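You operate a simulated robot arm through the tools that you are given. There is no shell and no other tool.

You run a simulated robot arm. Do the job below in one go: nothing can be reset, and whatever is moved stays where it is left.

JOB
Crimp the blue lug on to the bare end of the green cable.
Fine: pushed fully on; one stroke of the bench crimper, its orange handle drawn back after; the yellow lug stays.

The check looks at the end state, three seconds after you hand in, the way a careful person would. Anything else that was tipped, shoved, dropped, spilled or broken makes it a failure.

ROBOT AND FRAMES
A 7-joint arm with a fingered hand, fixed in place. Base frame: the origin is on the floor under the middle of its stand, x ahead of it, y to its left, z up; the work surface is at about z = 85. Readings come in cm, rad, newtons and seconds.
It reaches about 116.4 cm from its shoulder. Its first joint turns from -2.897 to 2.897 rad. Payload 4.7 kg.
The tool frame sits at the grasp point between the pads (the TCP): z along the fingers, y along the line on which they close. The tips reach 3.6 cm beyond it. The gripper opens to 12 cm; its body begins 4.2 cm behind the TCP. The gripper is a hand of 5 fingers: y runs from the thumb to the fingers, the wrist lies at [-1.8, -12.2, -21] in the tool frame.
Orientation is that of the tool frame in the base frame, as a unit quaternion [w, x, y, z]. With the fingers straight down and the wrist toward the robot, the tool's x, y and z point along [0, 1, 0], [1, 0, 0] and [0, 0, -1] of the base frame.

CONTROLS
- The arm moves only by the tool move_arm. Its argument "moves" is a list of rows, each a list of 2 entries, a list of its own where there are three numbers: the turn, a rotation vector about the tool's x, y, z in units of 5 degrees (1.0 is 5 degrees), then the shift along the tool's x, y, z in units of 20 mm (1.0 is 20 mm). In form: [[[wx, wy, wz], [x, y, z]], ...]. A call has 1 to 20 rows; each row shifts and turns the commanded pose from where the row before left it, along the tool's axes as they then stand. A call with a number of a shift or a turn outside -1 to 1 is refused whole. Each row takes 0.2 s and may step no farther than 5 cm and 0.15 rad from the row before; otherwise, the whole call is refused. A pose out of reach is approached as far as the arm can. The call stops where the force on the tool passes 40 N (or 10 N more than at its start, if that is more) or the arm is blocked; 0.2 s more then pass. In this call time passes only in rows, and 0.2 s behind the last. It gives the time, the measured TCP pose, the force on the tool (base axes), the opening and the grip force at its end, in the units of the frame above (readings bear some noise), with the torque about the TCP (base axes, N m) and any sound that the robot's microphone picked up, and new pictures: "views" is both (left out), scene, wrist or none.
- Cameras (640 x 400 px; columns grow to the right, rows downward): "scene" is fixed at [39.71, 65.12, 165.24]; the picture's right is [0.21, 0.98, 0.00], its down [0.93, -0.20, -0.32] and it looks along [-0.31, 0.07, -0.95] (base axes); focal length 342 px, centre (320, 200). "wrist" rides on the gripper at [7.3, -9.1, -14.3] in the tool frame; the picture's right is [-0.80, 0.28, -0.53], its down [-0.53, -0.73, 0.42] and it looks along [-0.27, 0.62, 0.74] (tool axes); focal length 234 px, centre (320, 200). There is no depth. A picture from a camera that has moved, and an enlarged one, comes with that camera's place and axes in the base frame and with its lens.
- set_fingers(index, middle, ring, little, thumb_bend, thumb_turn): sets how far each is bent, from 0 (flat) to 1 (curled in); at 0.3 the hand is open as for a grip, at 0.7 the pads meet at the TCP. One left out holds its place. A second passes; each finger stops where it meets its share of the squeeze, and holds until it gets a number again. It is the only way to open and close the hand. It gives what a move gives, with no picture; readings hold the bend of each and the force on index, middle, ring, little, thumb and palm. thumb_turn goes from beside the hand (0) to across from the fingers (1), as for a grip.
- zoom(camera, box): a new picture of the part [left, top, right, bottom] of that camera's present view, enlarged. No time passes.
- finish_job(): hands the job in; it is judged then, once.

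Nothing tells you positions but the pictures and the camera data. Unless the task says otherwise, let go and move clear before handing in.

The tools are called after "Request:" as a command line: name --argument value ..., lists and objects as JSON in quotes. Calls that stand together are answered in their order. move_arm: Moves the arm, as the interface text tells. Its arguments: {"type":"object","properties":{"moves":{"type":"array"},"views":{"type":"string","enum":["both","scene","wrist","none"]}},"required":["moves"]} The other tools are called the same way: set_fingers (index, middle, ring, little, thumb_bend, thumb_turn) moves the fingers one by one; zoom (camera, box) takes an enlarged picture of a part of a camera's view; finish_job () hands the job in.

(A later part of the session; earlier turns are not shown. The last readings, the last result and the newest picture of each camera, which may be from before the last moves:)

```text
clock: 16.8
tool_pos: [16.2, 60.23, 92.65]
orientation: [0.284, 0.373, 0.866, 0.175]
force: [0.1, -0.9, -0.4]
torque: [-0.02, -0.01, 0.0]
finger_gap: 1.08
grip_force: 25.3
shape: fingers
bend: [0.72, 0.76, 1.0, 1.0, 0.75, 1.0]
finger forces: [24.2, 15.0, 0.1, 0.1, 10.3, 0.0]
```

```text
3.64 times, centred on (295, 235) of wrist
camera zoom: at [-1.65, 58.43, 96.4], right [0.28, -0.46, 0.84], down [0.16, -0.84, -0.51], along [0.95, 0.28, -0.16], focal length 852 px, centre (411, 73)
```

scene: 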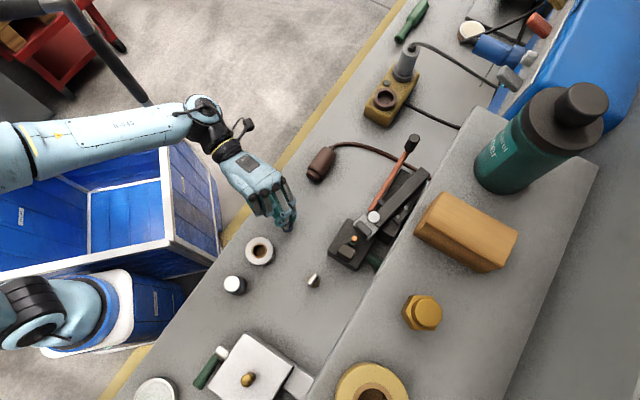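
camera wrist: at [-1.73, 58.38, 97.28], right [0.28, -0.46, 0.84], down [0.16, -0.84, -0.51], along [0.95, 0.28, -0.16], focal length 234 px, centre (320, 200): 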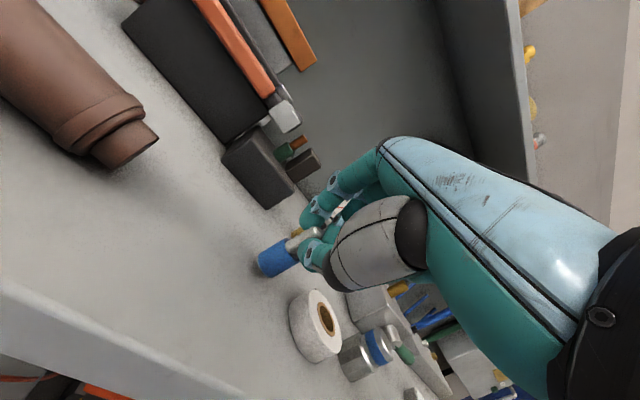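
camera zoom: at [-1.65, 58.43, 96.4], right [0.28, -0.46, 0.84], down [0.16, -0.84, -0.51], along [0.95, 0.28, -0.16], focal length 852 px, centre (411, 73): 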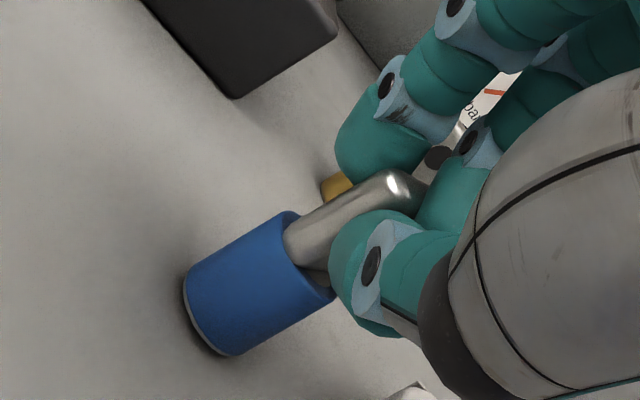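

Still no contact force. A few more millimetres down in small steps.

Request:
move_arm --moves '[[[0, 0, 0], [0.036, -0.051, 0.078]], [[0, 0, 0], [0.018, -0.026, 0.039]]]' --views "none"

Request:
zoom --camera "wrist" --box '[240, 180, 350, 290]'

```text
clock: 17.4
tool_pos: [16.22, 60.31, 92.31]
orientation: [0.284, 0.373, 0.866, 0.175]
force: [-1.1, -0.2, 3.9]
torque: [0.04, -0.12, -0.01]
finger_gap: 1.06
grip_force: 25.7
shape: fingers
bend: [0.72, 0.76, 1.0, 1.0, 0.75, 1.0]
finger forces: [23.9, 16.4, 0.0, 0.0, 10.0, 0.0]
```

```text
3.64 times, centred on (295, 235) of wrist
camera zoom: at [-1.62, 58.47, 96.14], right [0.28, -0.46, 0.84], down [0.16, -0.84, -0.52], along [0.95, 0.28, -0.16], focal length 852 px, centre (411, 73)
```

zoom: 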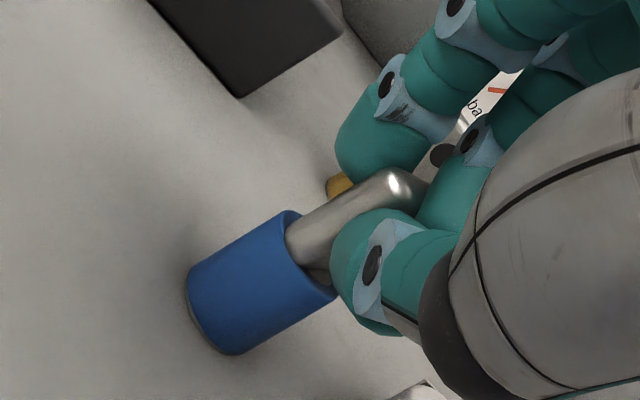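

Contact at about 4 N with the reaction near the lug's centre, so it is upright and this three-digit hold is firm; I'll use it directly. Next I lift, yaw about 19° so the thumb sits in the open side of the jaws, and move most of the way to the post.

Request:
move_arm --moves '[[[0, 0, 0], [-0.361, 0.513, -0.778]], [[0, 0, 0], [-0.361, 0.513, -0.778]], [[0, 0, 0], [-0.361, 0.513, -0.778]], [[0, 0, 0], [-0.361, 0.513, -0.778]], [[0, 0, 0], [-0.361, 0.513, -0.778]], [[0, 0, 0], [-0.361, 0.513, -0.778]], [[0, 0, 0], [-0.361, 0.513, -0.778]], [[-0.343, 0.487, -0.739], [0, 0, 0]], [[-0.343, 0.487, -0.739], [0, 0, 0]], [[-0.343, 0.487, -0.739], [0, 0, 0]], [[-0.343, 0.487, -0.739], [0, 0, 0]], [[0, 0, 0], [0.03, 0.79, 0.51]], [[0, 0, 0], [0.03, 0.79, 0.51]], [[0, 0, 0], [0.03, 0.79, 0.51]], [[0, 0, 0], [0.03, 0.79, 0.51]]]'

Request:
zoom --camera "wrist" --box '[180, 130, 340, 290]'

Request:
zoom --camera "scene" --box '[280, 170, 400, 280]'

```text
clock: 20.6
tool_pos: [20.2, 66.75, 106.15]
orientation: [0.251, 0.224, 0.916, 0.218]
force: [-0.3, 0.0, -0.3]
torque: [0.0, -0.01, 0.0]
finger_gap: 1.07
grip_force: 24.7
shape: fingers
bend: [0.72, 0.76, 1.0, 1.0, 0.75, 1.0]
finger forces: [24.3, 13.8, 0.0, 0.1, 10.8, 0.1]
camera wrist: at [3.93, 59.09, 110.02], right [0.41, -0.35, 0.84], down [0.43, -0.74, -0.51], along [0.81, 0.57, -0.16], focal length 234 px, centre (320, 200)
```

scene: 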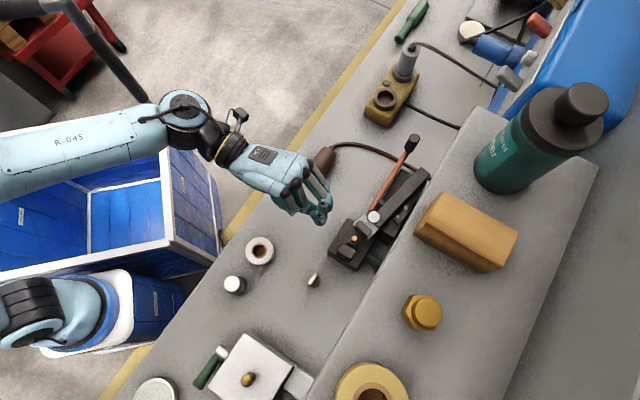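
wrist: 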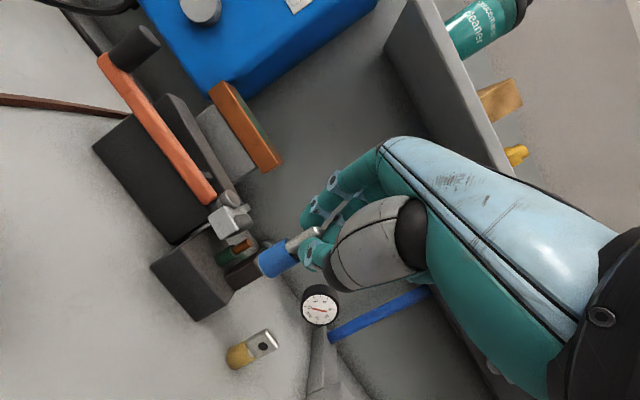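

```text
2.50 times, centred on (260, 210) of wrist
camera zoom: at [3.93, 59.09, 110.02], right [0.41, -0.35, 0.84], down [0.43, -0.74, -0.51], along [0.81, 0.57, -0.16], focal length 585 px, centre (470, 175)
```

zoom: 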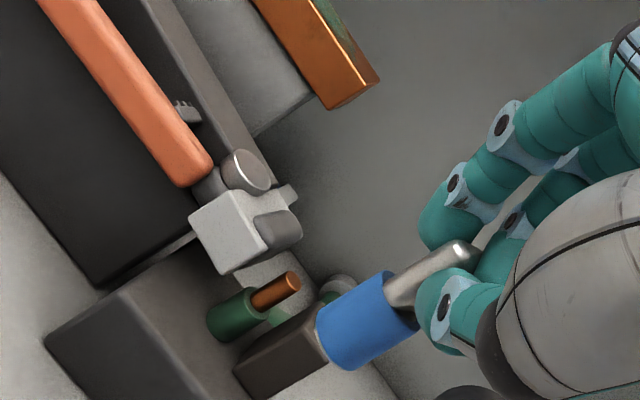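

```text
3.64 times, centred on (340, 225) of scene
camera zoom: at [39.71, 65.12, 165.24], right [0.21, 0.98, 0.0], down [0.93, -0.2, -0.32], along [-0.31, 0.07, -0.95], focal length 1245 px, centre (247, 109)
```

zoom: 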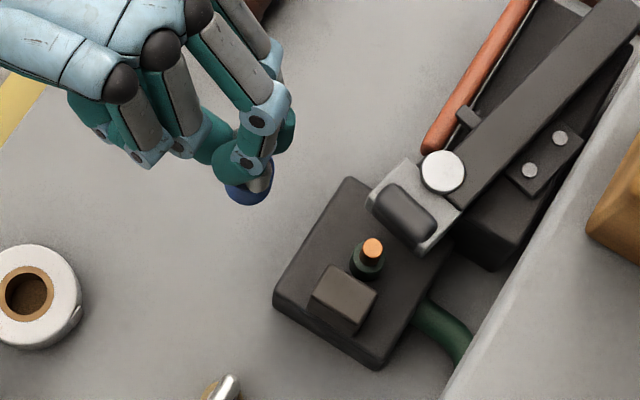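

Now both the held lug and the bare copper are in view. I'll zoom in to compare the lug's axis to the post's and to get the offset precisely.

Request:
zoom --camera "wrist" --box '[225, 190, 315, 280]'

Request:
zoom --camera "scene" --box '[300, 190, 370, 260]'

```text
4.44 times, centred on (270, 235) of wrist
camera zoom: at [3.93, 59.09, 110.02], right [0.41, -0.35, 0.84], down [0.43, -0.74, -0.51], along [0.81, 0.57, -0.16], focal length 1041 px, centre (542, 44)
```

zoom: 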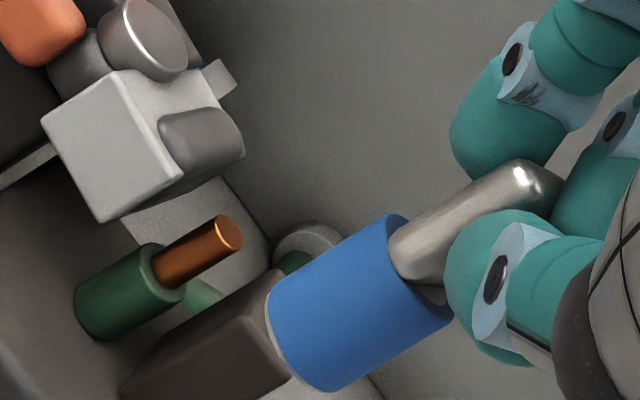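

```text
5.71 times, centred on (335, 225) of scene
camera zoom: at [39.71, 65.12, 165.24], right [0.21, 0.98, 0.0], down [0.93, -0.2, -0.32], along [-0.31, 0.07, -0.95], focal length 1956 px, centre (234, 57)
```

zoom: 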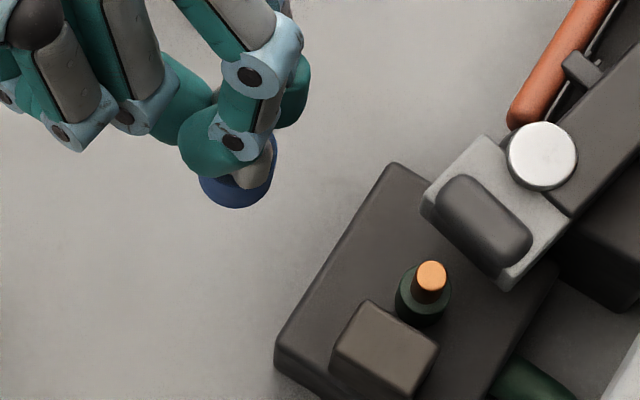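

The lug's axis matches vertical in this view. I'll check whether the copper post itself leans, with tighter zooms.

Request:
zoom --camera "wrist" --box '[225, 225, 275, 275]'

Request:
zoom --camera "scene" --box '[335, 220, 375, 260]'

Request:
zoom --camera "wrist" --box '[255, 215, 315, 275]'

```text
8.00 times, centred on (250, 250) of wrist
camera zoom: at [3.93, 59.09, 110.02], right [0.41, -0.35, 0.84], down [0.43, -0.74, -0.51], along [0.81, 0.57, -0.16], focal length 1873 px, centre (880, -200)
```

zoom: 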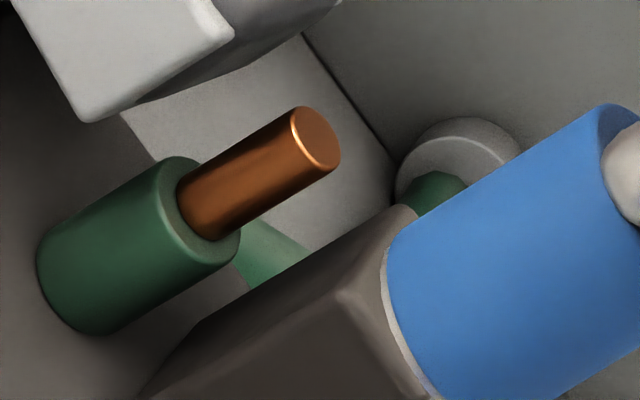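

```text
10.00 times, centred on (355, 240) of scene
camera zoom: at [39.71, 65.12, 165.24], right [0.21, 0.98, 0.0], down [0.93, -0.2, -0.32], along [-0.31, 0.07, -0.95], focal length 3423 px, centre (-30, -200)
```

zoom: 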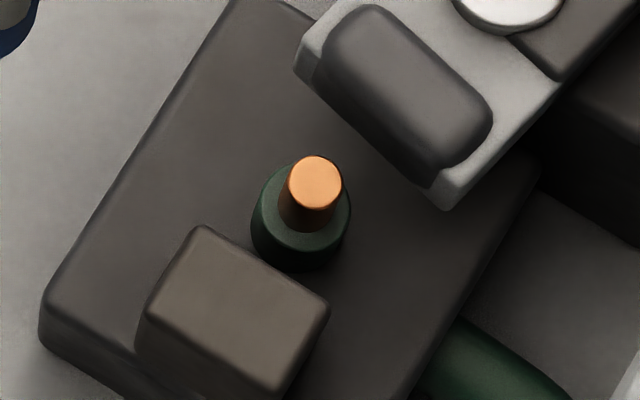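

```text
6.67 times, centred on (285, 245) of wrist
camera zoom: at [3.93, 59.09, 110.02], right [0.41, -0.35, 0.84], down [0.43, -0.74, -0.51], along [0.81, 0.57, -0.16], focal length 1561 px, centre (553, -100)
```

zoom: 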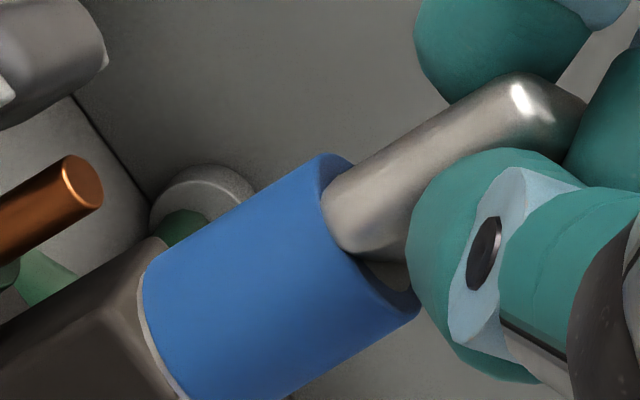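

The copper post is vertical. I'll look at the lug from the scene camera too, to judge its lean in the other direction.

Request:
zoom --camera "scene" --box '[300, 195, 340, 235]'

Request:
zoom --camera "wrist" --box '[250, 225, 310, 285]'

```text
10.00 times, centred on (320, 215) of scene
camera zoom: at [39.71, 65.12, 165.24], right [0.21, 0.98, 0.0], down [0.93, -0.2, -0.32], along [-0.31, 0.07, -0.95], focal length 3423 px, centre (320, 50)
```

zoom: 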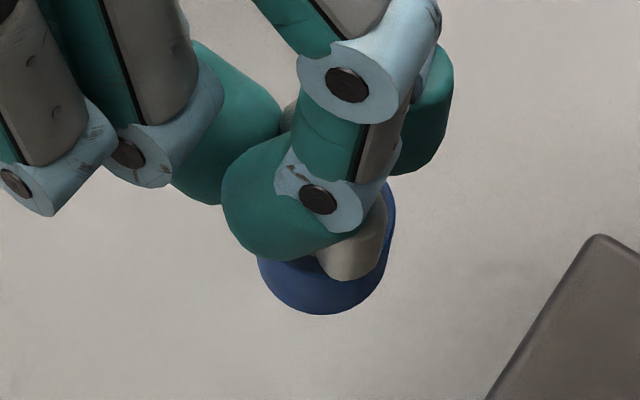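

```text
6.67 times, centred on (280, 255) of wrist
camera zoom: at [3.93, 59.09, 110.02], right [0.41, -0.35, 0.84], down [0.43, -0.74, -0.51], along [0.81, 0.57, -0.16], focal length 1561 px, centre (587, -167)
```

zoom: 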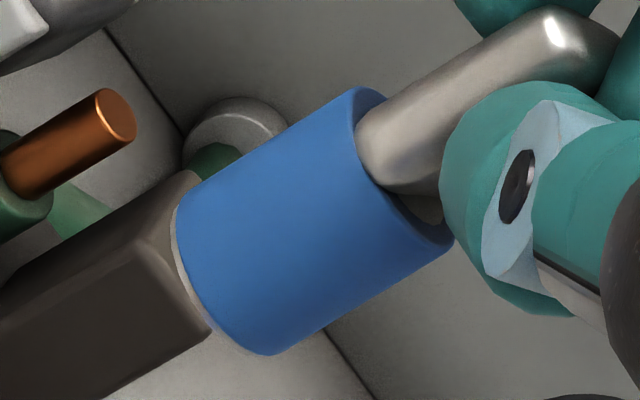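

The lug leans about 3° toward the ram and its foot is about (4.3, 5.9) cm short of the post axis. I'll correct the lean and move over the post, still about 4 cm above it.

Request:
move_arm --moves '[[[-0.258, 0.371, 0.363], [0, 0, 0]], [[0, 0, 0], [-0.02, 0.745, 0.525]], [[0, 0, 0], [-0.02, 0.745, 0.525]], [[0, 0, 0], [-0.02, 0.745, 0.525]], [[0, 0, 0], [-0.02, 0.745, 0.525]]]'

Request:
zoom --camera "wrist" --box '[210, 200, 310, 300]'

Request:
zoom --camera "scene" --box '[320, 200, 390, 270]'

```text
clock: 21.8
tool_pos: [24.4, 72.65, 106.32]
orientation: [0.235, 0.233, 0.913, 0.236]
force: [0.4, -0.6, -0.9]
torque: [-0.03, 0.02, -0.04]
finger_gap: 1.07
grip_force: 24.3
shape: fingers
bend: [0.72, 0.76, 1.0, 1.0, 0.75, 1.0]
finger forces: [24.2, 13.8, 0.1, 0.0, 10.9, 0.1]
camera wrist: at [8.28, 64.82, 110.18], right [0.43, -0.38, 0.82], down [0.41, -0.72, -0.56], along [0.8, 0.58, -0.15], focal length 234 px, centre (320, 200)
```

scene: 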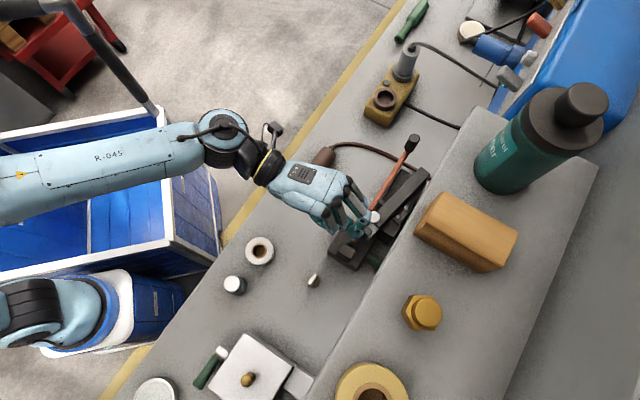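
wrist: 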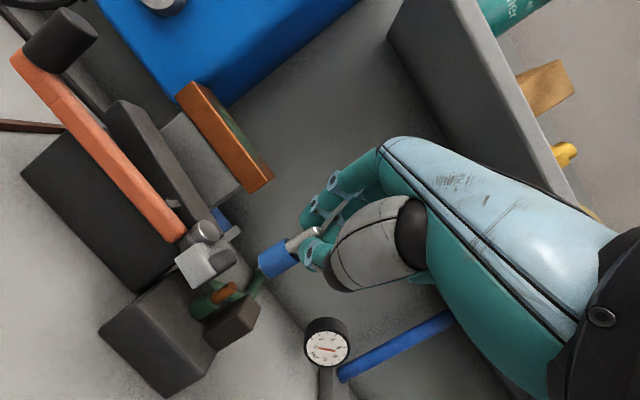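

```text
4.00 times, centred on (260, 250) of wrist
camera zoom: at [8.28, 64.82, 110.18], right [0.43, -0.38, 0.82], down [0.41, -0.72, -0.56], along [0.8, 0.58, -0.15], focal length 937 px, centre (560, 0)
```

zoom: 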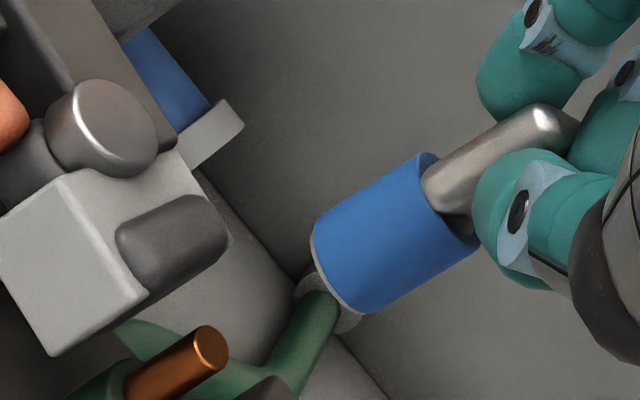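

```text
5.71 times, centred on (355, 235) of scene
camera zoom: at [39.71, 65.12, 165.24], right [0.21, 0.98, 0.0], down [0.93, -0.2, -0.32], along [-0.31, 0.07, -0.95], focal length 1956 px, centre (120, 0)
```

zoom: 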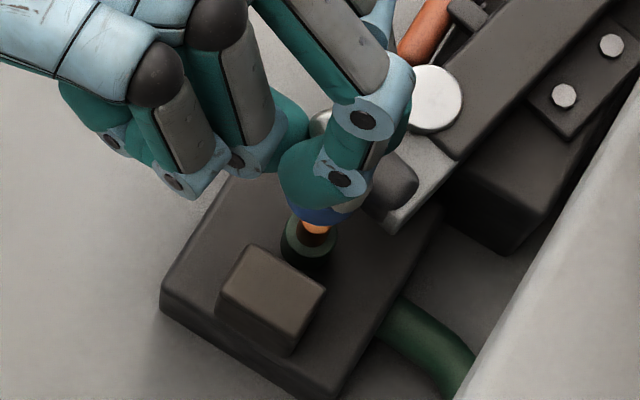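

The lug is now nearly over the copper, with the lean corrected to about 1°. I'll zoom tightly in both views to refine the last few millimetres.

Request:
zoom --camera "scene" --box '[340, 220, 370, 250]'

Request:
zoom --camera "wrist" --box '[250, 225, 310, 285]'

Request:
zoom --camera "wrist" --box '[190, 255, 270, 335]'

```text
13.33 times, centred on (355, 235) of scene
camera zoom: at [39.71, 65.12, 165.24], right [0.21, 0.98, 0.0], down [0.93, -0.2, -0.32], along [-0.31, 0.07, -0.95], focal length 4565 px, centre (-147, -267)
```

zoom: 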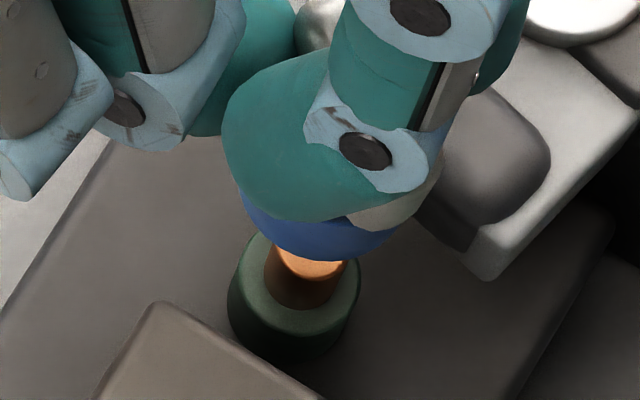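

```text
6.67 times, centred on (280, 255) of wrist
camera zoom: at [8.28, 64.82, 110.18], right [0.43, -0.38, 0.82], down [0.41, -0.72, -0.56], along [0.8, 0.58, -0.15], focal length 1561 px, centre (587, -167)
```

zoom: 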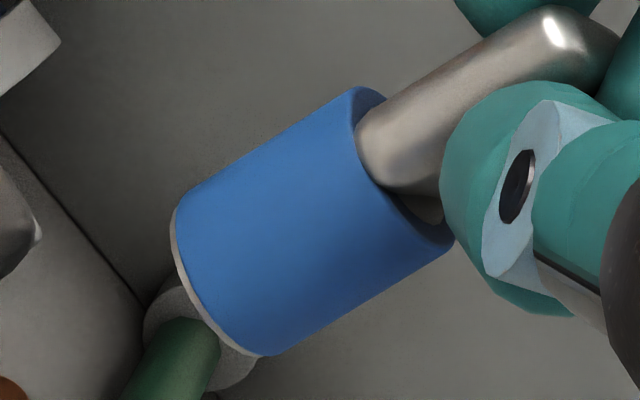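

```text
5.00 times, centred on (230, 295) of wrist
camera zoom: at [8.28, 64.82, 110.18], right [0.43, -0.38, 0.82], down [0.41, -0.72, -0.56], along [0.8, 0.58, -0.15], focal length 1171 px, centre (770, -275)
```

zoom: 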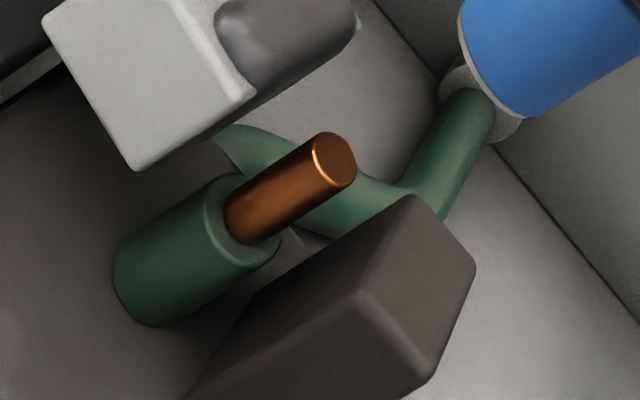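

Triangulating both views, the lug's foot is about 4.0 cm above the copper tip and off by only (1.3, 1.6) mm. I'll correct that and come down to about 6 mm above the tip.

Request:
move_arm --moves '[[[0, 0, 0], [-0.008, 0.083, 0.061]], [[0, 0, 0], [0.181, -0.307, 0.441]], [[0, 0, 0], [0.181, -0.307, 0.441]], [[0, 0, 0], [0.181, -0.307, 0.441]]]' --views "none"

Request:
zoom --camera "scene" --box '[335, 215, 375, 255]'

Request:
zoom --camera "wrist" --box '[220, 220, 310, 310]'

Request:
zoom --camera "wrist" --box '[240, 240, 290, 290]'

```text
clock: 22.8
tool_pos: [24.5, 72.63, 102.91]
orientation: [0.236, 0.233, 0.913, 0.237]
force: [0.9, -0.5, 0.5]
torque: [-0.01, 0.03, -0.02]
finger_gap: 1.07
grip_force: 25.1
shape: fingers
bend: [0.72, 0.76, 1.0, 1.0, 0.75, 1.0]
finger forces: [24.3, 13.7, 0.0, 0.0, 10.9, 0.0]
```

```text
10.00 times, centred on (355, 235) of scene
camera zoom: at [39.71, 65.12, 165.24], right [0.21, 0.98, 0.0], down [0.93, -0.2, -0.32], along [-0.31, 0.07, -0.95], focal length 3423 px, centre (-30, -150)
```

zoom: 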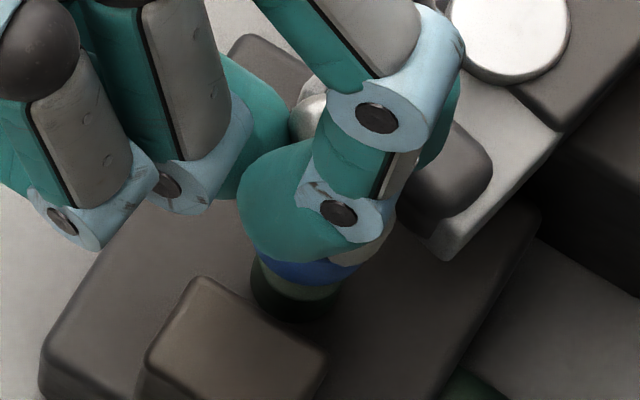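

```text
4.44 times, centred on (265, 265) of wrist
camera zoom: at [8.41, 64.87, 106.82], right [0.43, -0.38, 0.82], down [0.41, -0.72, -0.56], along [0.8, 0.58, -0.15], focal length 1041 px, centre (564, -89)
```

zoom: 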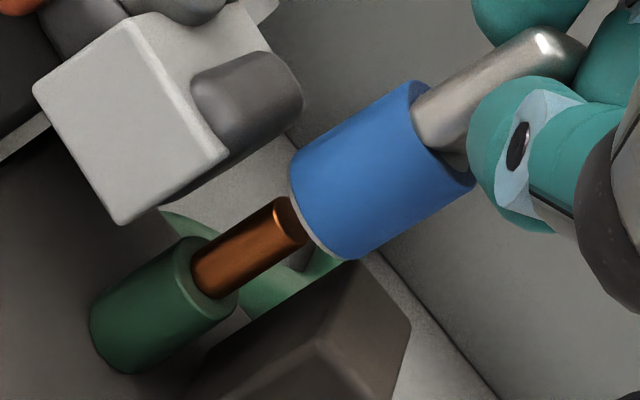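

```text
8.00 times, centred on (265, 265) of wrist
camera zoom: at [8.41, 64.87, 106.82], right [0.43, -0.38, 0.82], down [0.41, -0.72, -0.56], along [0.8, 0.58, -0.15], focal length 1873 px, centre (760, -320)
```

zoom: 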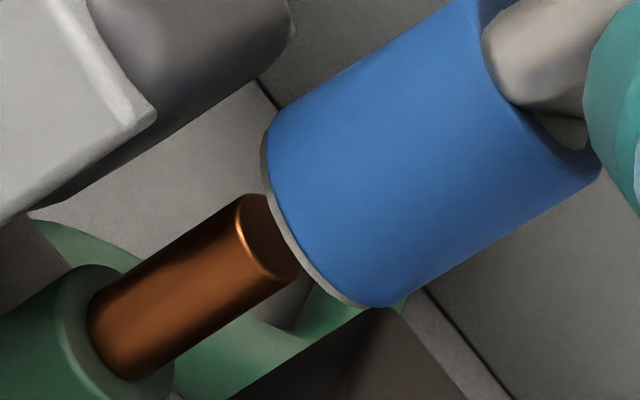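

Both views agree: the lug's foot is about 7 mm above the tip and 1.5 mm too far toward the anvil. Correcting by (-0.9, +1.2) mm.

Request:
move_arm --moves '[[[0, 0, 0], [0.067, 0.033, -0.005]], [[0, 0, 0], [0, 0, 0]]]' --views "none"

Request:
zoom --camera "scene" --box '[340, 220, 370, 250]'

Request:
zoom --camera "wrist" --box '[240, 240, 290, 290]'

```text
clock: 23.4
tool_pos: [24.49, 73.0, 102.75]
orientation: [0.236, 0.233, 0.913, 0.237]
force: [-0.4, 0.5, 0.1]
torque: [-0.02, 0.02, 0.02]
finger_gap: 1.07
grip_force: 24.4
shape: fingers
bend: [0.72, 0.76, 1.0, 1.0, 0.75, 1.0]
finger forces: [24.3, 13.7, 0.0, 0.1, 10.9, 0.0]
```

```text
13.33 times, centred on (355, 235) of scene
camera zoom: at [39.71, 65.12, 165.24], right [0.21, 0.98, 0.0], down [0.93, -0.2, -0.32], along [-0.31, 0.07, -0.95], focal length 4565 px, centre (-147, -267)
```

zoom: 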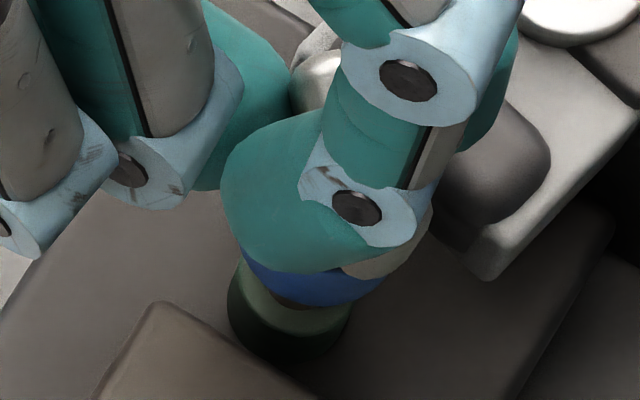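

```text
8.00 times, centred on (265, 265) of wrist
camera zoom: at [8.3, 65.07, 106.76], right [0.43, -0.38, 0.82], down [0.41, -0.72, -0.56], along [0.8, 0.58, -0.15], focal length 1873 px, centre (760, -320)
```

zoom: 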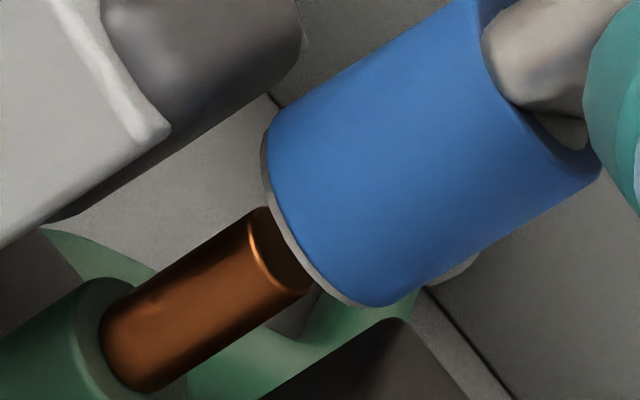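

The lug's foot is now centred on the copper to within about half a millimetre. I'll ease down 12 mm in 2 mm steps and watch the force.

Request:
move_arm --moves '[[[0, 0, 0], [-0.015, -0.014, -0.004]], [[0, 0, 0], [0.032, -0.054, 0.078]], [[0, 0, 0], [0.032, -0.054, 0.078]], [[0, 0, 0], [0.032, -0.054, 0.078]], [[0, 0, 0], [0.032, -0.054, 0.078]]]' --views "none"

Request:
zoom --camera "wrist" --box '[230, 230, 300, 300]'

Request:
zoom --camera "scene" --box '[340, 220, 370, 250]'

```text
clock: 24.6
tool_pos: [24.41, 72.87, 101.96]
orientation: [0.236, 0.234, 0.913, 0.236]
force: [-0.4, -0.5, -1.4]
torque: [0.02, -0.02, 0.03]
finger_gap: 1.07
grip_force: 24.4
shape: fingers
bend: [0.72, 0.76, 1.0, 1.0, 0.75, 1.0]
finger forces: [24.3, 13.8, 0.0, 0.1, 10.9, 0.1]
```

```text
5.71 times, centred on (265, 265) of wrist
camera zoom: at [8.37, 65.05, 105.95], right [0.43, -0.38, 0.82], down [0.41, -0.72, -0.56], along [0.8, 0.58, -0.15], focal length 1338 px, centre (634, -171)
```

zoom: 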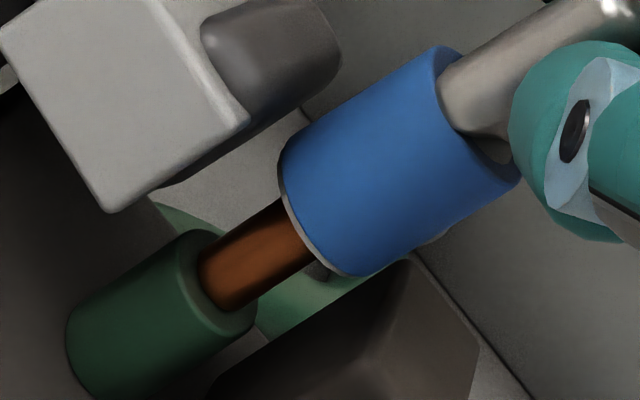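

```text
13.33 times, centred on (355, 235) of scene
camera zoom: at [39.71, 65.12, 165.24], right [0.21, 0.98, 0.0], down [0.93, -0.2, -0.32], along [-0.31, 0.07, -0.95], focal length 4565 px, centre (-147, -267)
```

zoom: 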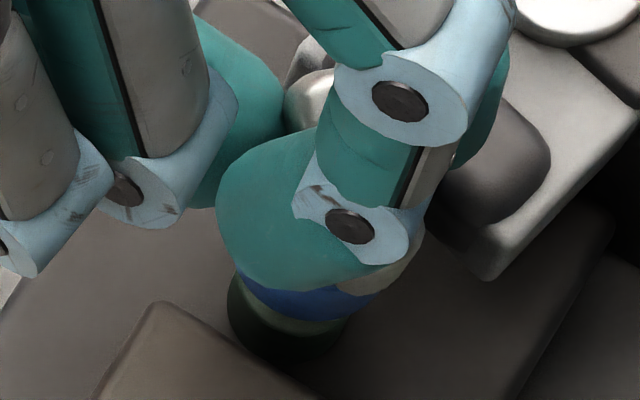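

No contact yet, with the rim at tip level. I'll zoom in closely once more before engaging.

Request:
zoom --camera "wrist" --box '[245, 240, 295, 290]'

Request:
zoom --camera "scene" --box '[345, 228, 365, 248]'

```text
8.00 times, centred on (270, 265) of wrist
camera zoom: at [8.37, 65.05, 105.95], right [0.43, -0.38, 0.82], down [0.41, -0.72, -0.56], along [0.8, 0.58, -0.15], focal length 1873 px, centre (720, -320)
```

zoom: 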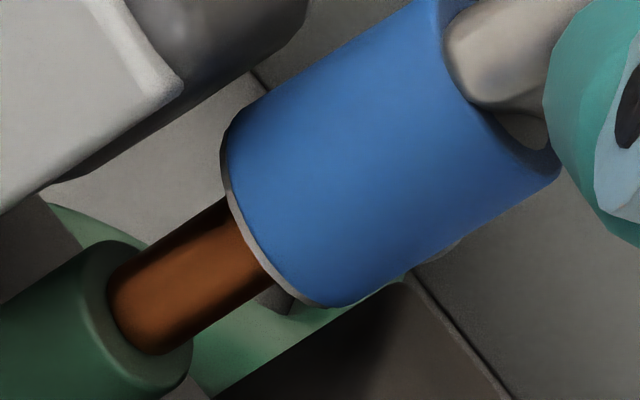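

```text
16.00 times, centred on (355, 238) of scene
camera zoom: at [39.71, 65.12, 165.24], right [0.21, 0.98, 0.0], down [0.93, -0.2, -0.32], along [-0.31, 0.07, -0.95], focal length 5478 px, centre (-240, -408)
```

zoom: 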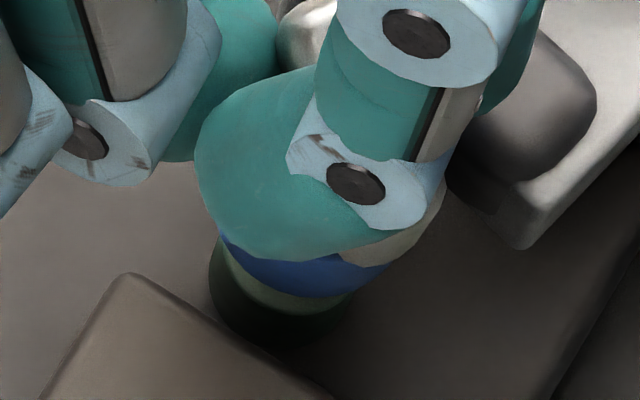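

Aligned to within about half a millimetre in both views. I'll continue down 10 mm and check force.

Request:
move_arm --moves '[[[0, 0, 0], [0.032, -0.054, 0.078]], [[0, 0, 0], [0.032, -0.054, 0.078]], [[0, 0, 0], [0.032, -0.054, 0.078]]]' --views "none"

Request:
zoom --camera "wrist" --box '[245, 240, 295, 290]'

```text
clock: 25.4
tool_pos: [24.52, 72.92, 101.46]
orientation: [0.235, 0.233, 0.913, 0.238]
force: [0.2, 0.0, -0.8]
torque: [-0.02, 0.01, 0.01]
finger_gap: 1.07
grip_force: 25.0
shape: fingers
bend: [0.72, 0.76, 1.0, 1.0, 0.75, 1.0]
finger forces: [24.4, 13.7, 0.1, 0.0, 10.9, 0.1]
```

```text
8.00 times, centred on (270, 265) of wrist
camera zoom: at [8.39, 65.09, 105.37], right [0.43, -0.38, 0.82], down [0.41, -0.72, -0.56], along [0.8, 0.58, -0.15], focal length 1873 px, centre (720, -320)
```

zoom: 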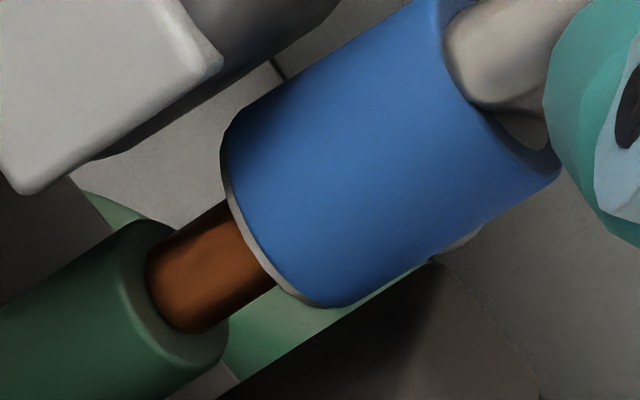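

The copper is about a centimetre inside the barrel with no side force. I'll trim a sub-millimetre drift and continue down.

Request:
move_arm --moves '[[[0, 0, 0], [-0.034, -0.015, 0.003]], [[0, 0, 0], [0.032, -0.054, 0.078]], [[0, 0, 0], [0.032, -0.054, 0.078]], [[0, 0, 0], [0.032, -0.054, 0.078]]]' --views "none"

Request:
zoom --camera "wrist" --box '[235, 230, 305, 300]'

Request:
zoom --camera "scene" --box '[335, 215, 375, 255]'

```text
clock: 26.4
tool_pos: [24.69, 72.91, 100.87]
orientation: [0.235, 0.233, 0.913, 0.238]
force: [-0.1, 0.0, -0.4]
torque: [-0.02, 0.03, 0.01]
finger_gap: 1.09
grip_force: 24.2
shape: fingers
bend: [0.72, 0.76, 1.0, 1.0, 0.75, 1.0]
finger forces: [24.2, 13.7, 0.1, 0.0, 10.9, 0.1]
```

```text
5.71 times, centred on (270, 265) of wrist
camera zoom: at [8.51, 65.04, 104.72], right [0.43, -0.38, 0.82], down [0.41, -0.72, -0.56], along [0.8, 0.58, -0.15], focal length 1338 px, centre (606, -171)
```

zoom: 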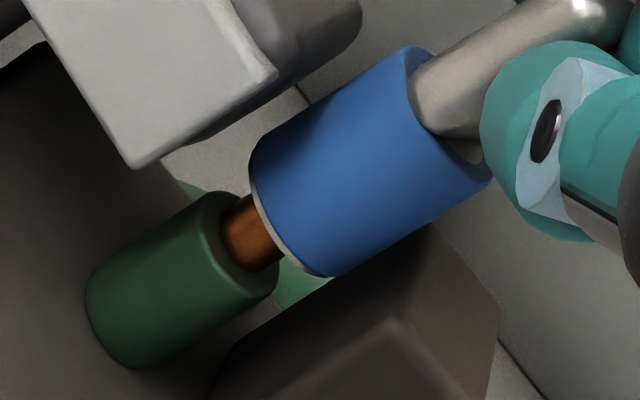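

```text
10.00 times, centred on (355, 235) of scene
camera zoom: at [39.71, 65.12, 165.24], right [0.21, 0.98, 0.0], down [0.93, -0.2, -0.32], along [-0.31, 0.07, -0.95], focal length 3423 px, centre (-30, -150)
```

zoom: 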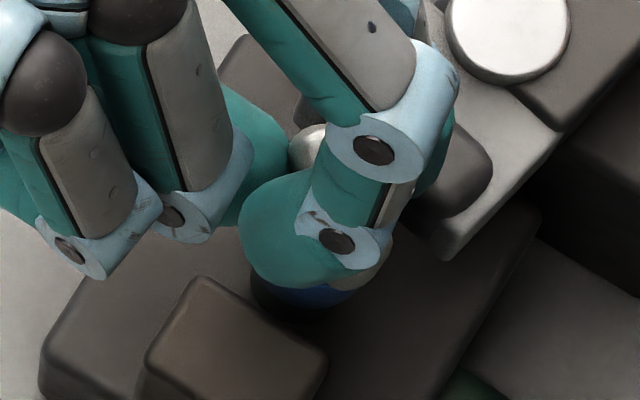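

About 6 mm of copper is still showing and there's no resistance. Continuing down until the barrel meets the insulation.

Request:
move_arm --moves '[[[0, 0, 0], [0.032, -0.054, 0.078]], [[0, 0, 0], [0.032, -0.054, 0.078]]]' --views "none"

Request:
zoom --camera "wrist" --box '[235, 230, 305, 300]'

```text
clock: 27.0
tool_pos: [24.64, 72.8, 100.34]
orientation: [0.235, 0.233, 0.913, 0.238]
force: [-0.7, -0.1, -0.4]
torque: [-0.01, 0.02, 0.0]
finger_gap: 1.08
grip_force: 24.3
shape: fingers
bend: [0.72, 0.76, 1.0, 1.0, 0.75, 1.0]
finger forces: [24.3, 13.8, 0.0, 0.1, 11.0, 0.0]
```

```text
5.71 times, centred on (270, 265) of wrist
camera zoom: at [8.5, 65.0, 104.32], right [0.43, -0.38, 0.82], down [0.41, -0.72, -0.56], along [0.8, 0.58, -0.15], focal length 1338 px, centre (606, -171)
```

zoom: 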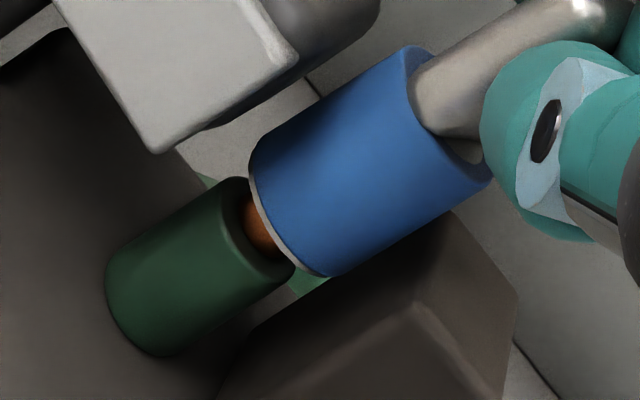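

Only a sliver of copper remains visible. Continuing in small steps to contact.

Request:
move_arm --moves '[[[0, 0, 0], [0.032, -0.054, 0.078]], [[0, 0, 0], [0.016, -0.027, 0.039]]]' --views "none"

Request:
zoom --camera "wrist" --box '[235, 230, 305, 300]'

```text
clock: 27.6
tool_pos: [24.64, 72.79, 100.06]
orientation: [0.236, 0.233, 0.913, 0.237]
force: [-0.3, -0.6, 0.0]
torque: [-0.01, 0.01, 0.01]
finger_gap: 1.07
grip_force: 24.2
shape: fingers
bend: [0.72, 0.76, 1.0, 1.0, 0.75, 1.0]
finger forces: [24.2, 13.7, 0.0, 0.0, 10.9, 0.1]
```

```text
5.71 times, centred on (270, 265) of wrist
camera zoom: at [8.45, 64.98, 104.01], right [0.43, -0.38, 0.82], down [0.41, -0.72, -0.56], along [0.8, 0.58, -0.15], focal length 1338 px, centre (606, -171)
```

zoom: 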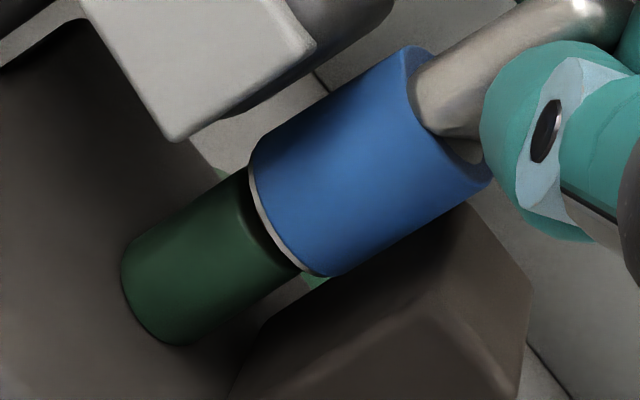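

The barrel is nearly touching the insulation. A couple more millimetres, to feel the stop.

Request:
move_arm --moves '[[[0, 0, 0], [0.016, -0.027, 0.039]], [[0, 0, 0], [0.016, -0.027, 0.039]]]' --views "none"

Request:
zoom --camera "wrist" --box '[235, 230, 305, 300]'

```text
clock: 28.2
tool_pos: [24.74, 72.85, 99.98]
orientation: [0.234, 0.233, 0.914, 0.236]
force: [0.6, 0.1, -1.1]
torque: [0.0, 0.02, 0.01]
finger_gap: 1.05
grip_force: 24.8
shape: fingers
bend: [0.72, 0.76, 1.0, 1.0, 0.75, 1.0]
finger forces: [24.3, 13.7, 0.1, 0.0, 11.0, 0.1]
```

```text
5.71 times, centred on (270, 265) of wrist
camera zoom: at [8.53, 65.05, 103.84], right [0.43, -0.38, 0.82], down [0.41, -0.72, -0.56], along [0.8, 0.58, -0.15], focal length 1338 px, centre (606, -171)
```

zoom: 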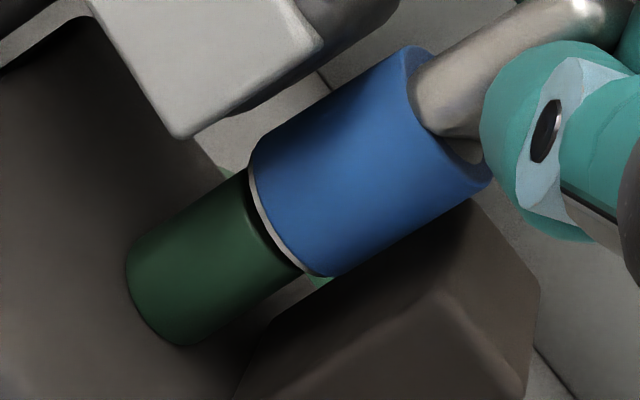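

Still no stop force and a thin gap remains. I'll continue down slowly.

Request:
move_arm --moves '[[[0, 0, 0], [0.016, -0.027, 0.039]], [[0, 0, 0], [0.016, -0.027, 0.039]]]' --views "none"

Request:
zoom --camera "wrist" --box '[235, 230, 305, 300]'

```text
clock: 28.8
tool_pos: [24.56, 72.87, 99.67]
orientation: [0.236, 0.234, 0.913, 0.238]
force: [-0.6, 0.8, 0.4]
torque: [0.01, -0.02, 0.0]
finger_gap: 1.08
grip_force: 24.8
shape: fingers
bend: [0.72, 0.76, 1.0, 1.0, 0.75, 1.0]
finger forces: [24.2, 13.9, 0.0, 0.1, 10.9, 0.0]
```

```text
5.71 times, centred on (270, 265) of wrist
camera zoom: at [8.46, 65.02, 103.63], right [0.43, -0.38, 0.82], down [0.41, -0.72, -0.56], along [0.8, 0.58, -0.15], focal length 1338 px, centre (606, -171)
```

zoom: 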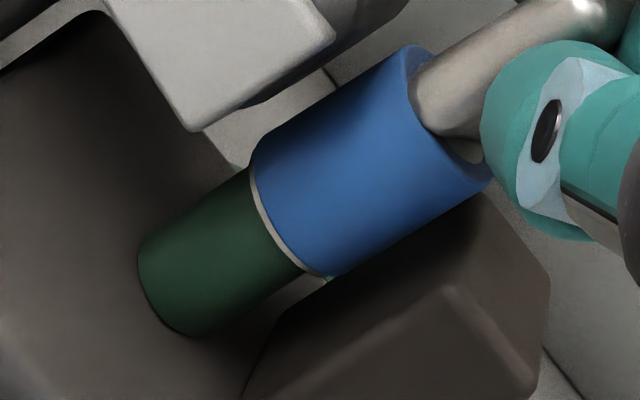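

No force yet. Continuing in small steps.

Request:
move_arm --moves '[[[0, 0, 0], [0.016, -0.027, 0.039]], [[0, 0, 0], [0.016, -0.027, 0.039]]]' --views "none"

Request:
zoom --camera "wrist" --box '[235, 230, 305, 300]'

```text
clock: 29.4
tool_pos: [24.69, 72.78, 99.67]
orientation: [0.236, 0.233, 0.913, 0.238]
force: [-1.0, 0.4, 6.8]
torque: [0.21, -0.14, 0.0]
finger_gap: 1.1
grip_force: 24.2
shape: fingers
bend: [0.72, 0.76, 1.0, 1.0, 0.75, 1.0]
finger forces: [23.9, 14.6, 0.0, 0.0, 10.2, 0.0]
```

```text
5.71 times, centred on (270, 265) of wrist
camera zoom: at [8.46, 64.97, 103.53], right [0.43, -0.39, 0.82], down [0.41, -0.72, -0.56], along [0.8, 0.58, -0.15], focal length 1338 px, centre (606, -171)
```

zoom: 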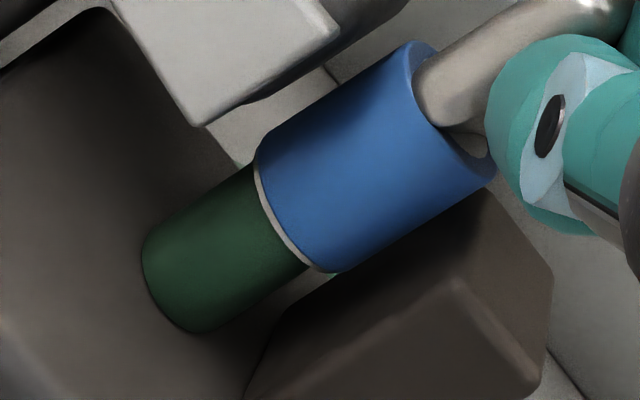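

Contact: about 7 N upward with no copper showing, so the barrel has met the insulation. I'll press a touch more to make sure it is fully home.

Request:
move_arm --moves '[[[0, 0, 0], [0.016, -0.027, 0.039]], [[0, 0, 0], [0.016, -0.027, 0.039]]]' --views "none"

Request:
zoom --camera "wrist" --box '[235, 230, 305, 300]'

Request:
zoom --camera "scene" --box '[325, 205, 385, 265]'

```text
clock: 30.0
tool_pos: [24.55, 72.8, 99.52]
orientation: [0.235, 0.233, 0.913, 0.238]
force: [-2.2, -1.1, 14.2]
torque: [0.37, -0.26, 0.06]
finger_gap: 1.08
grip_force: 23.7
shape: fingers
bend: [0.72, 0.77, 1.0, 1.0, 0.76, 1.0]
finger forces: [23.3, 14.7, 0.0, 0.0, 10.3, 0.1]
```

```text
5.71 times, centred on (270, 265) of wrist
camera zoom: at [8.46, 64.96, 103.42], right [0.43, -0.39, 0.82], down [0.41, -0.72, -0.56], along [0.8, 0.58, -0.15], focal length 1338 px, centre (606, -171)
```

zoom: 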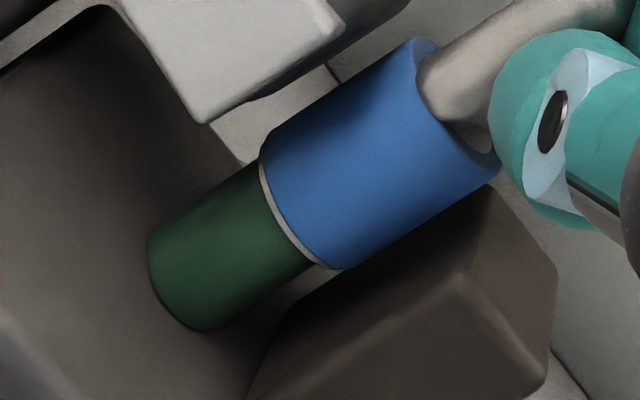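

```text
6.67 times, centred on (355, 235) of scene
camera zoom: at [39.71, 65.12, 165.24], right [0.21, 0.98, 0.0], down [0.93, -0.2, -0.32], along [-0.31, 0.07, -0.95], focal length 2282 px, centre (87, -33)
```

zoom: 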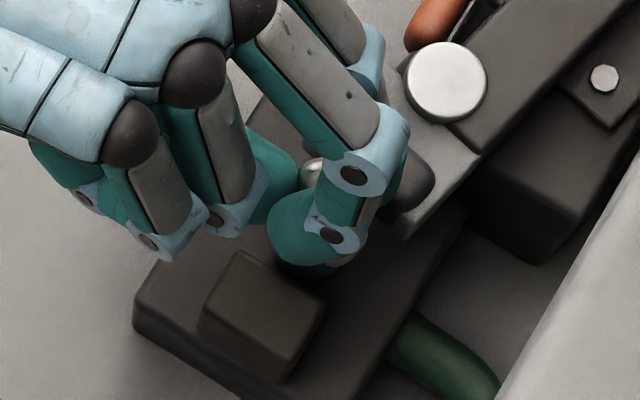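

The lug is fully seated with 14 N pressing it home and no copper visible. I'll release all three digits together: index and thumb open, middle curls away from the tongue.

Request:
set_fingers --index 0.5 --middle 1.0 --thumb_bend 0.5

Request:
zoom --camera "wrist" --box '[210, 170, 350, 310]'

Request:
zoom --camera "scene" --box '[325, 205, 385, 265]'

```text
clock: 31.0
tool_pos: [24.61, 72.73, 99.34]
orientation: [0.237, 0.234, 0.913, 0.236]
force: [0.2, -0.8, -0.4]
torque: [0.0, 0.01, 0.02]
finger_gap: 6.25
grip_force: 0.0
shape: fingers
bend: [0.5, 1.0, 1.0, 1.0, 0.5, 0.98]
finger forces: [0.0, 0.1, 0.0, 0.0, 0.1, 0.1]
```

```text
2.86 times, centred on (280, 240) of wrist
camera zoom: at [8.49, 64.99, 103.23], right [0.43, -0.38, 0.82], down [0.41, -0.72, -0.56], along [0.8, 0.58, -0.15], focal length 669 px, centre (434, 86)
```

zoom: 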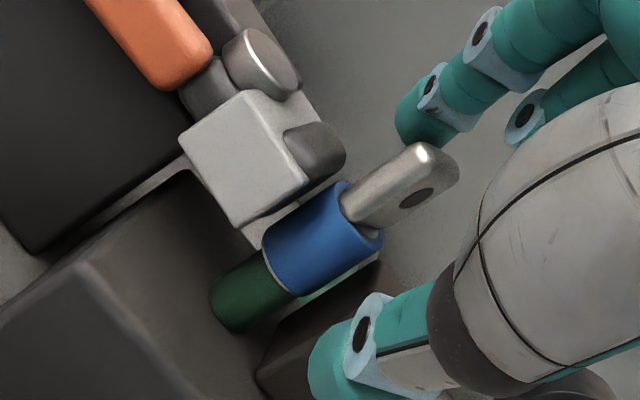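

```text
6.67 times, centred on (355, 235) of scene
camera zoom: at [39.71, 65.12, 165.24], right [0.21, 0.98, 0.0], down [0.93, -0.2, -0.32], along [-0.31, 0.07, -0.95], focal length 2282 px, centre (87, -33)
```

zoom: 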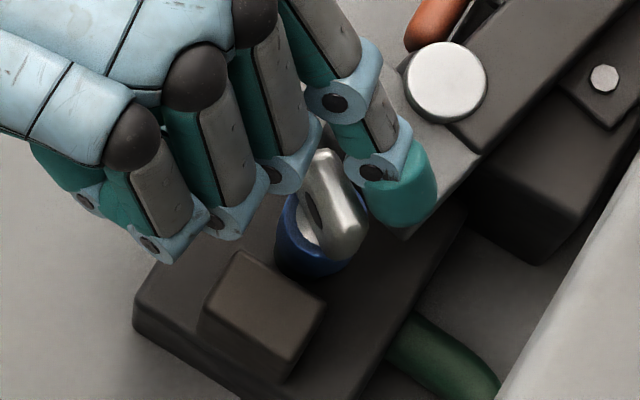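

The lug sits fully on the cable, upright and released. Now I'll back the hand straight up, clear of it, and look at the crimper's handle.

Request:
move_arm --moves '[[[0, 0, 0], [-0.16, 0.27, -0.389]], [[0, 0, 0], [-0.32, 0.541, -0.778]], [[0, 0, 0], [-0.32, 0.541, -0.778]], [[0, 0, 0], [-0.32, 0.541, -0.778]], [[0, 0, 0], [-0.32, 0.541, -0.778]], [[0, 0, 0], [-0.32, 0.541, -0.778]], [[0, 0, 0], [-0.32, 0.541, -0.778]]]'

Request:
zoom --camera "scene" --box '[320, 120, 440, 280]'

Request:
zoom --camera "wrist" --box '[0, 150, 320, 400]'

```text
clock: 32.6
tool_pos: [24.61, 72.69, 112.36]
orientation: [0.235, 0.234, 0.913, 0.236]
force: [0.9, 0.0, -1.0]
torque: [0.02, -0.01, 0.01]
finger_gap: 6.25
grip_force: 0.0
shape: fingers
bend: [0.5, 1.0, 1.0, 1.0, 0.5, 0.98]
finger forces: [0.0, 0.1, 0.0, 0.0, 0.0, 0.1]
camera wrist: at [8.49, 64.92, 116.16], right [0.43, -0.38, 0.82], down [0.41, -0.72, -0.56], along [0.8, 0.58, -0.15], focal length 234 px, centre (320, 200)
```

scene: 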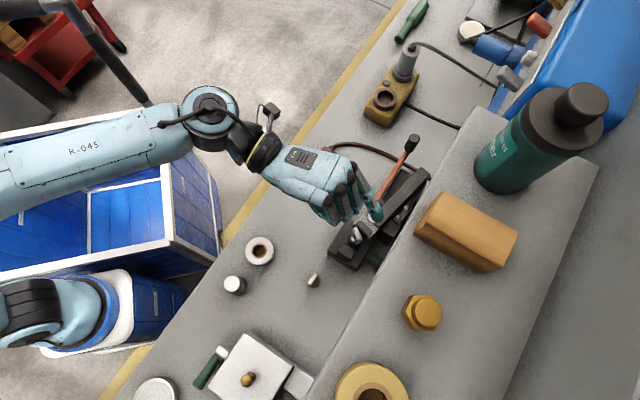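
wrist: 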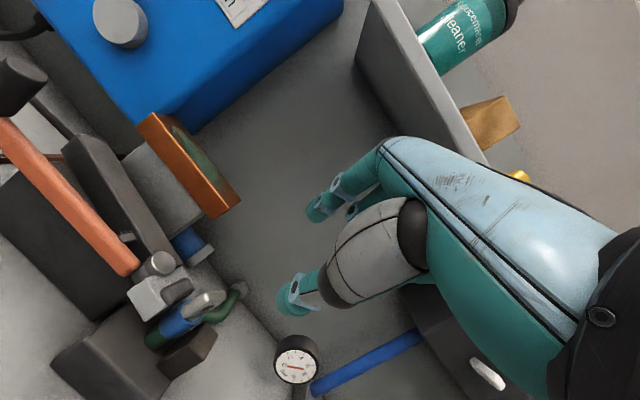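

```text
2.50 times, centred on (380, 200) of scene
camera zoom: at [39.71, 65.12, 165.24], right [0.21, 0.98, 0.0], down [0.93, -0.2, -0.32], along [-0.31, 0.07, -0.95], focal length 856 px, centre (170, 200)
```

zoom: 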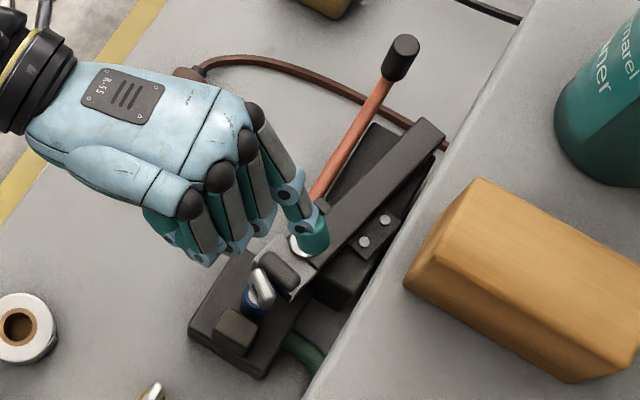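

```text
1.60 times, centred on (160, 275) of wrist
camera zoom: at [8.49, 64.92, 116.16], right [0.43, -0.38, 0.82], down [0.41, -0.72, -0.56], along [0.8, 0.58, -0.15], focal length 375 px, centre (576, 80)
```

zoom: 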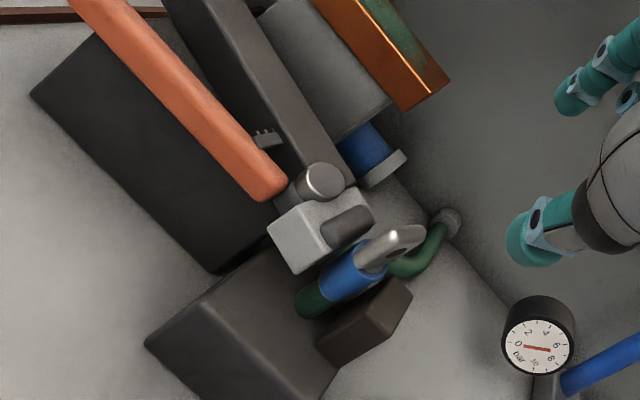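

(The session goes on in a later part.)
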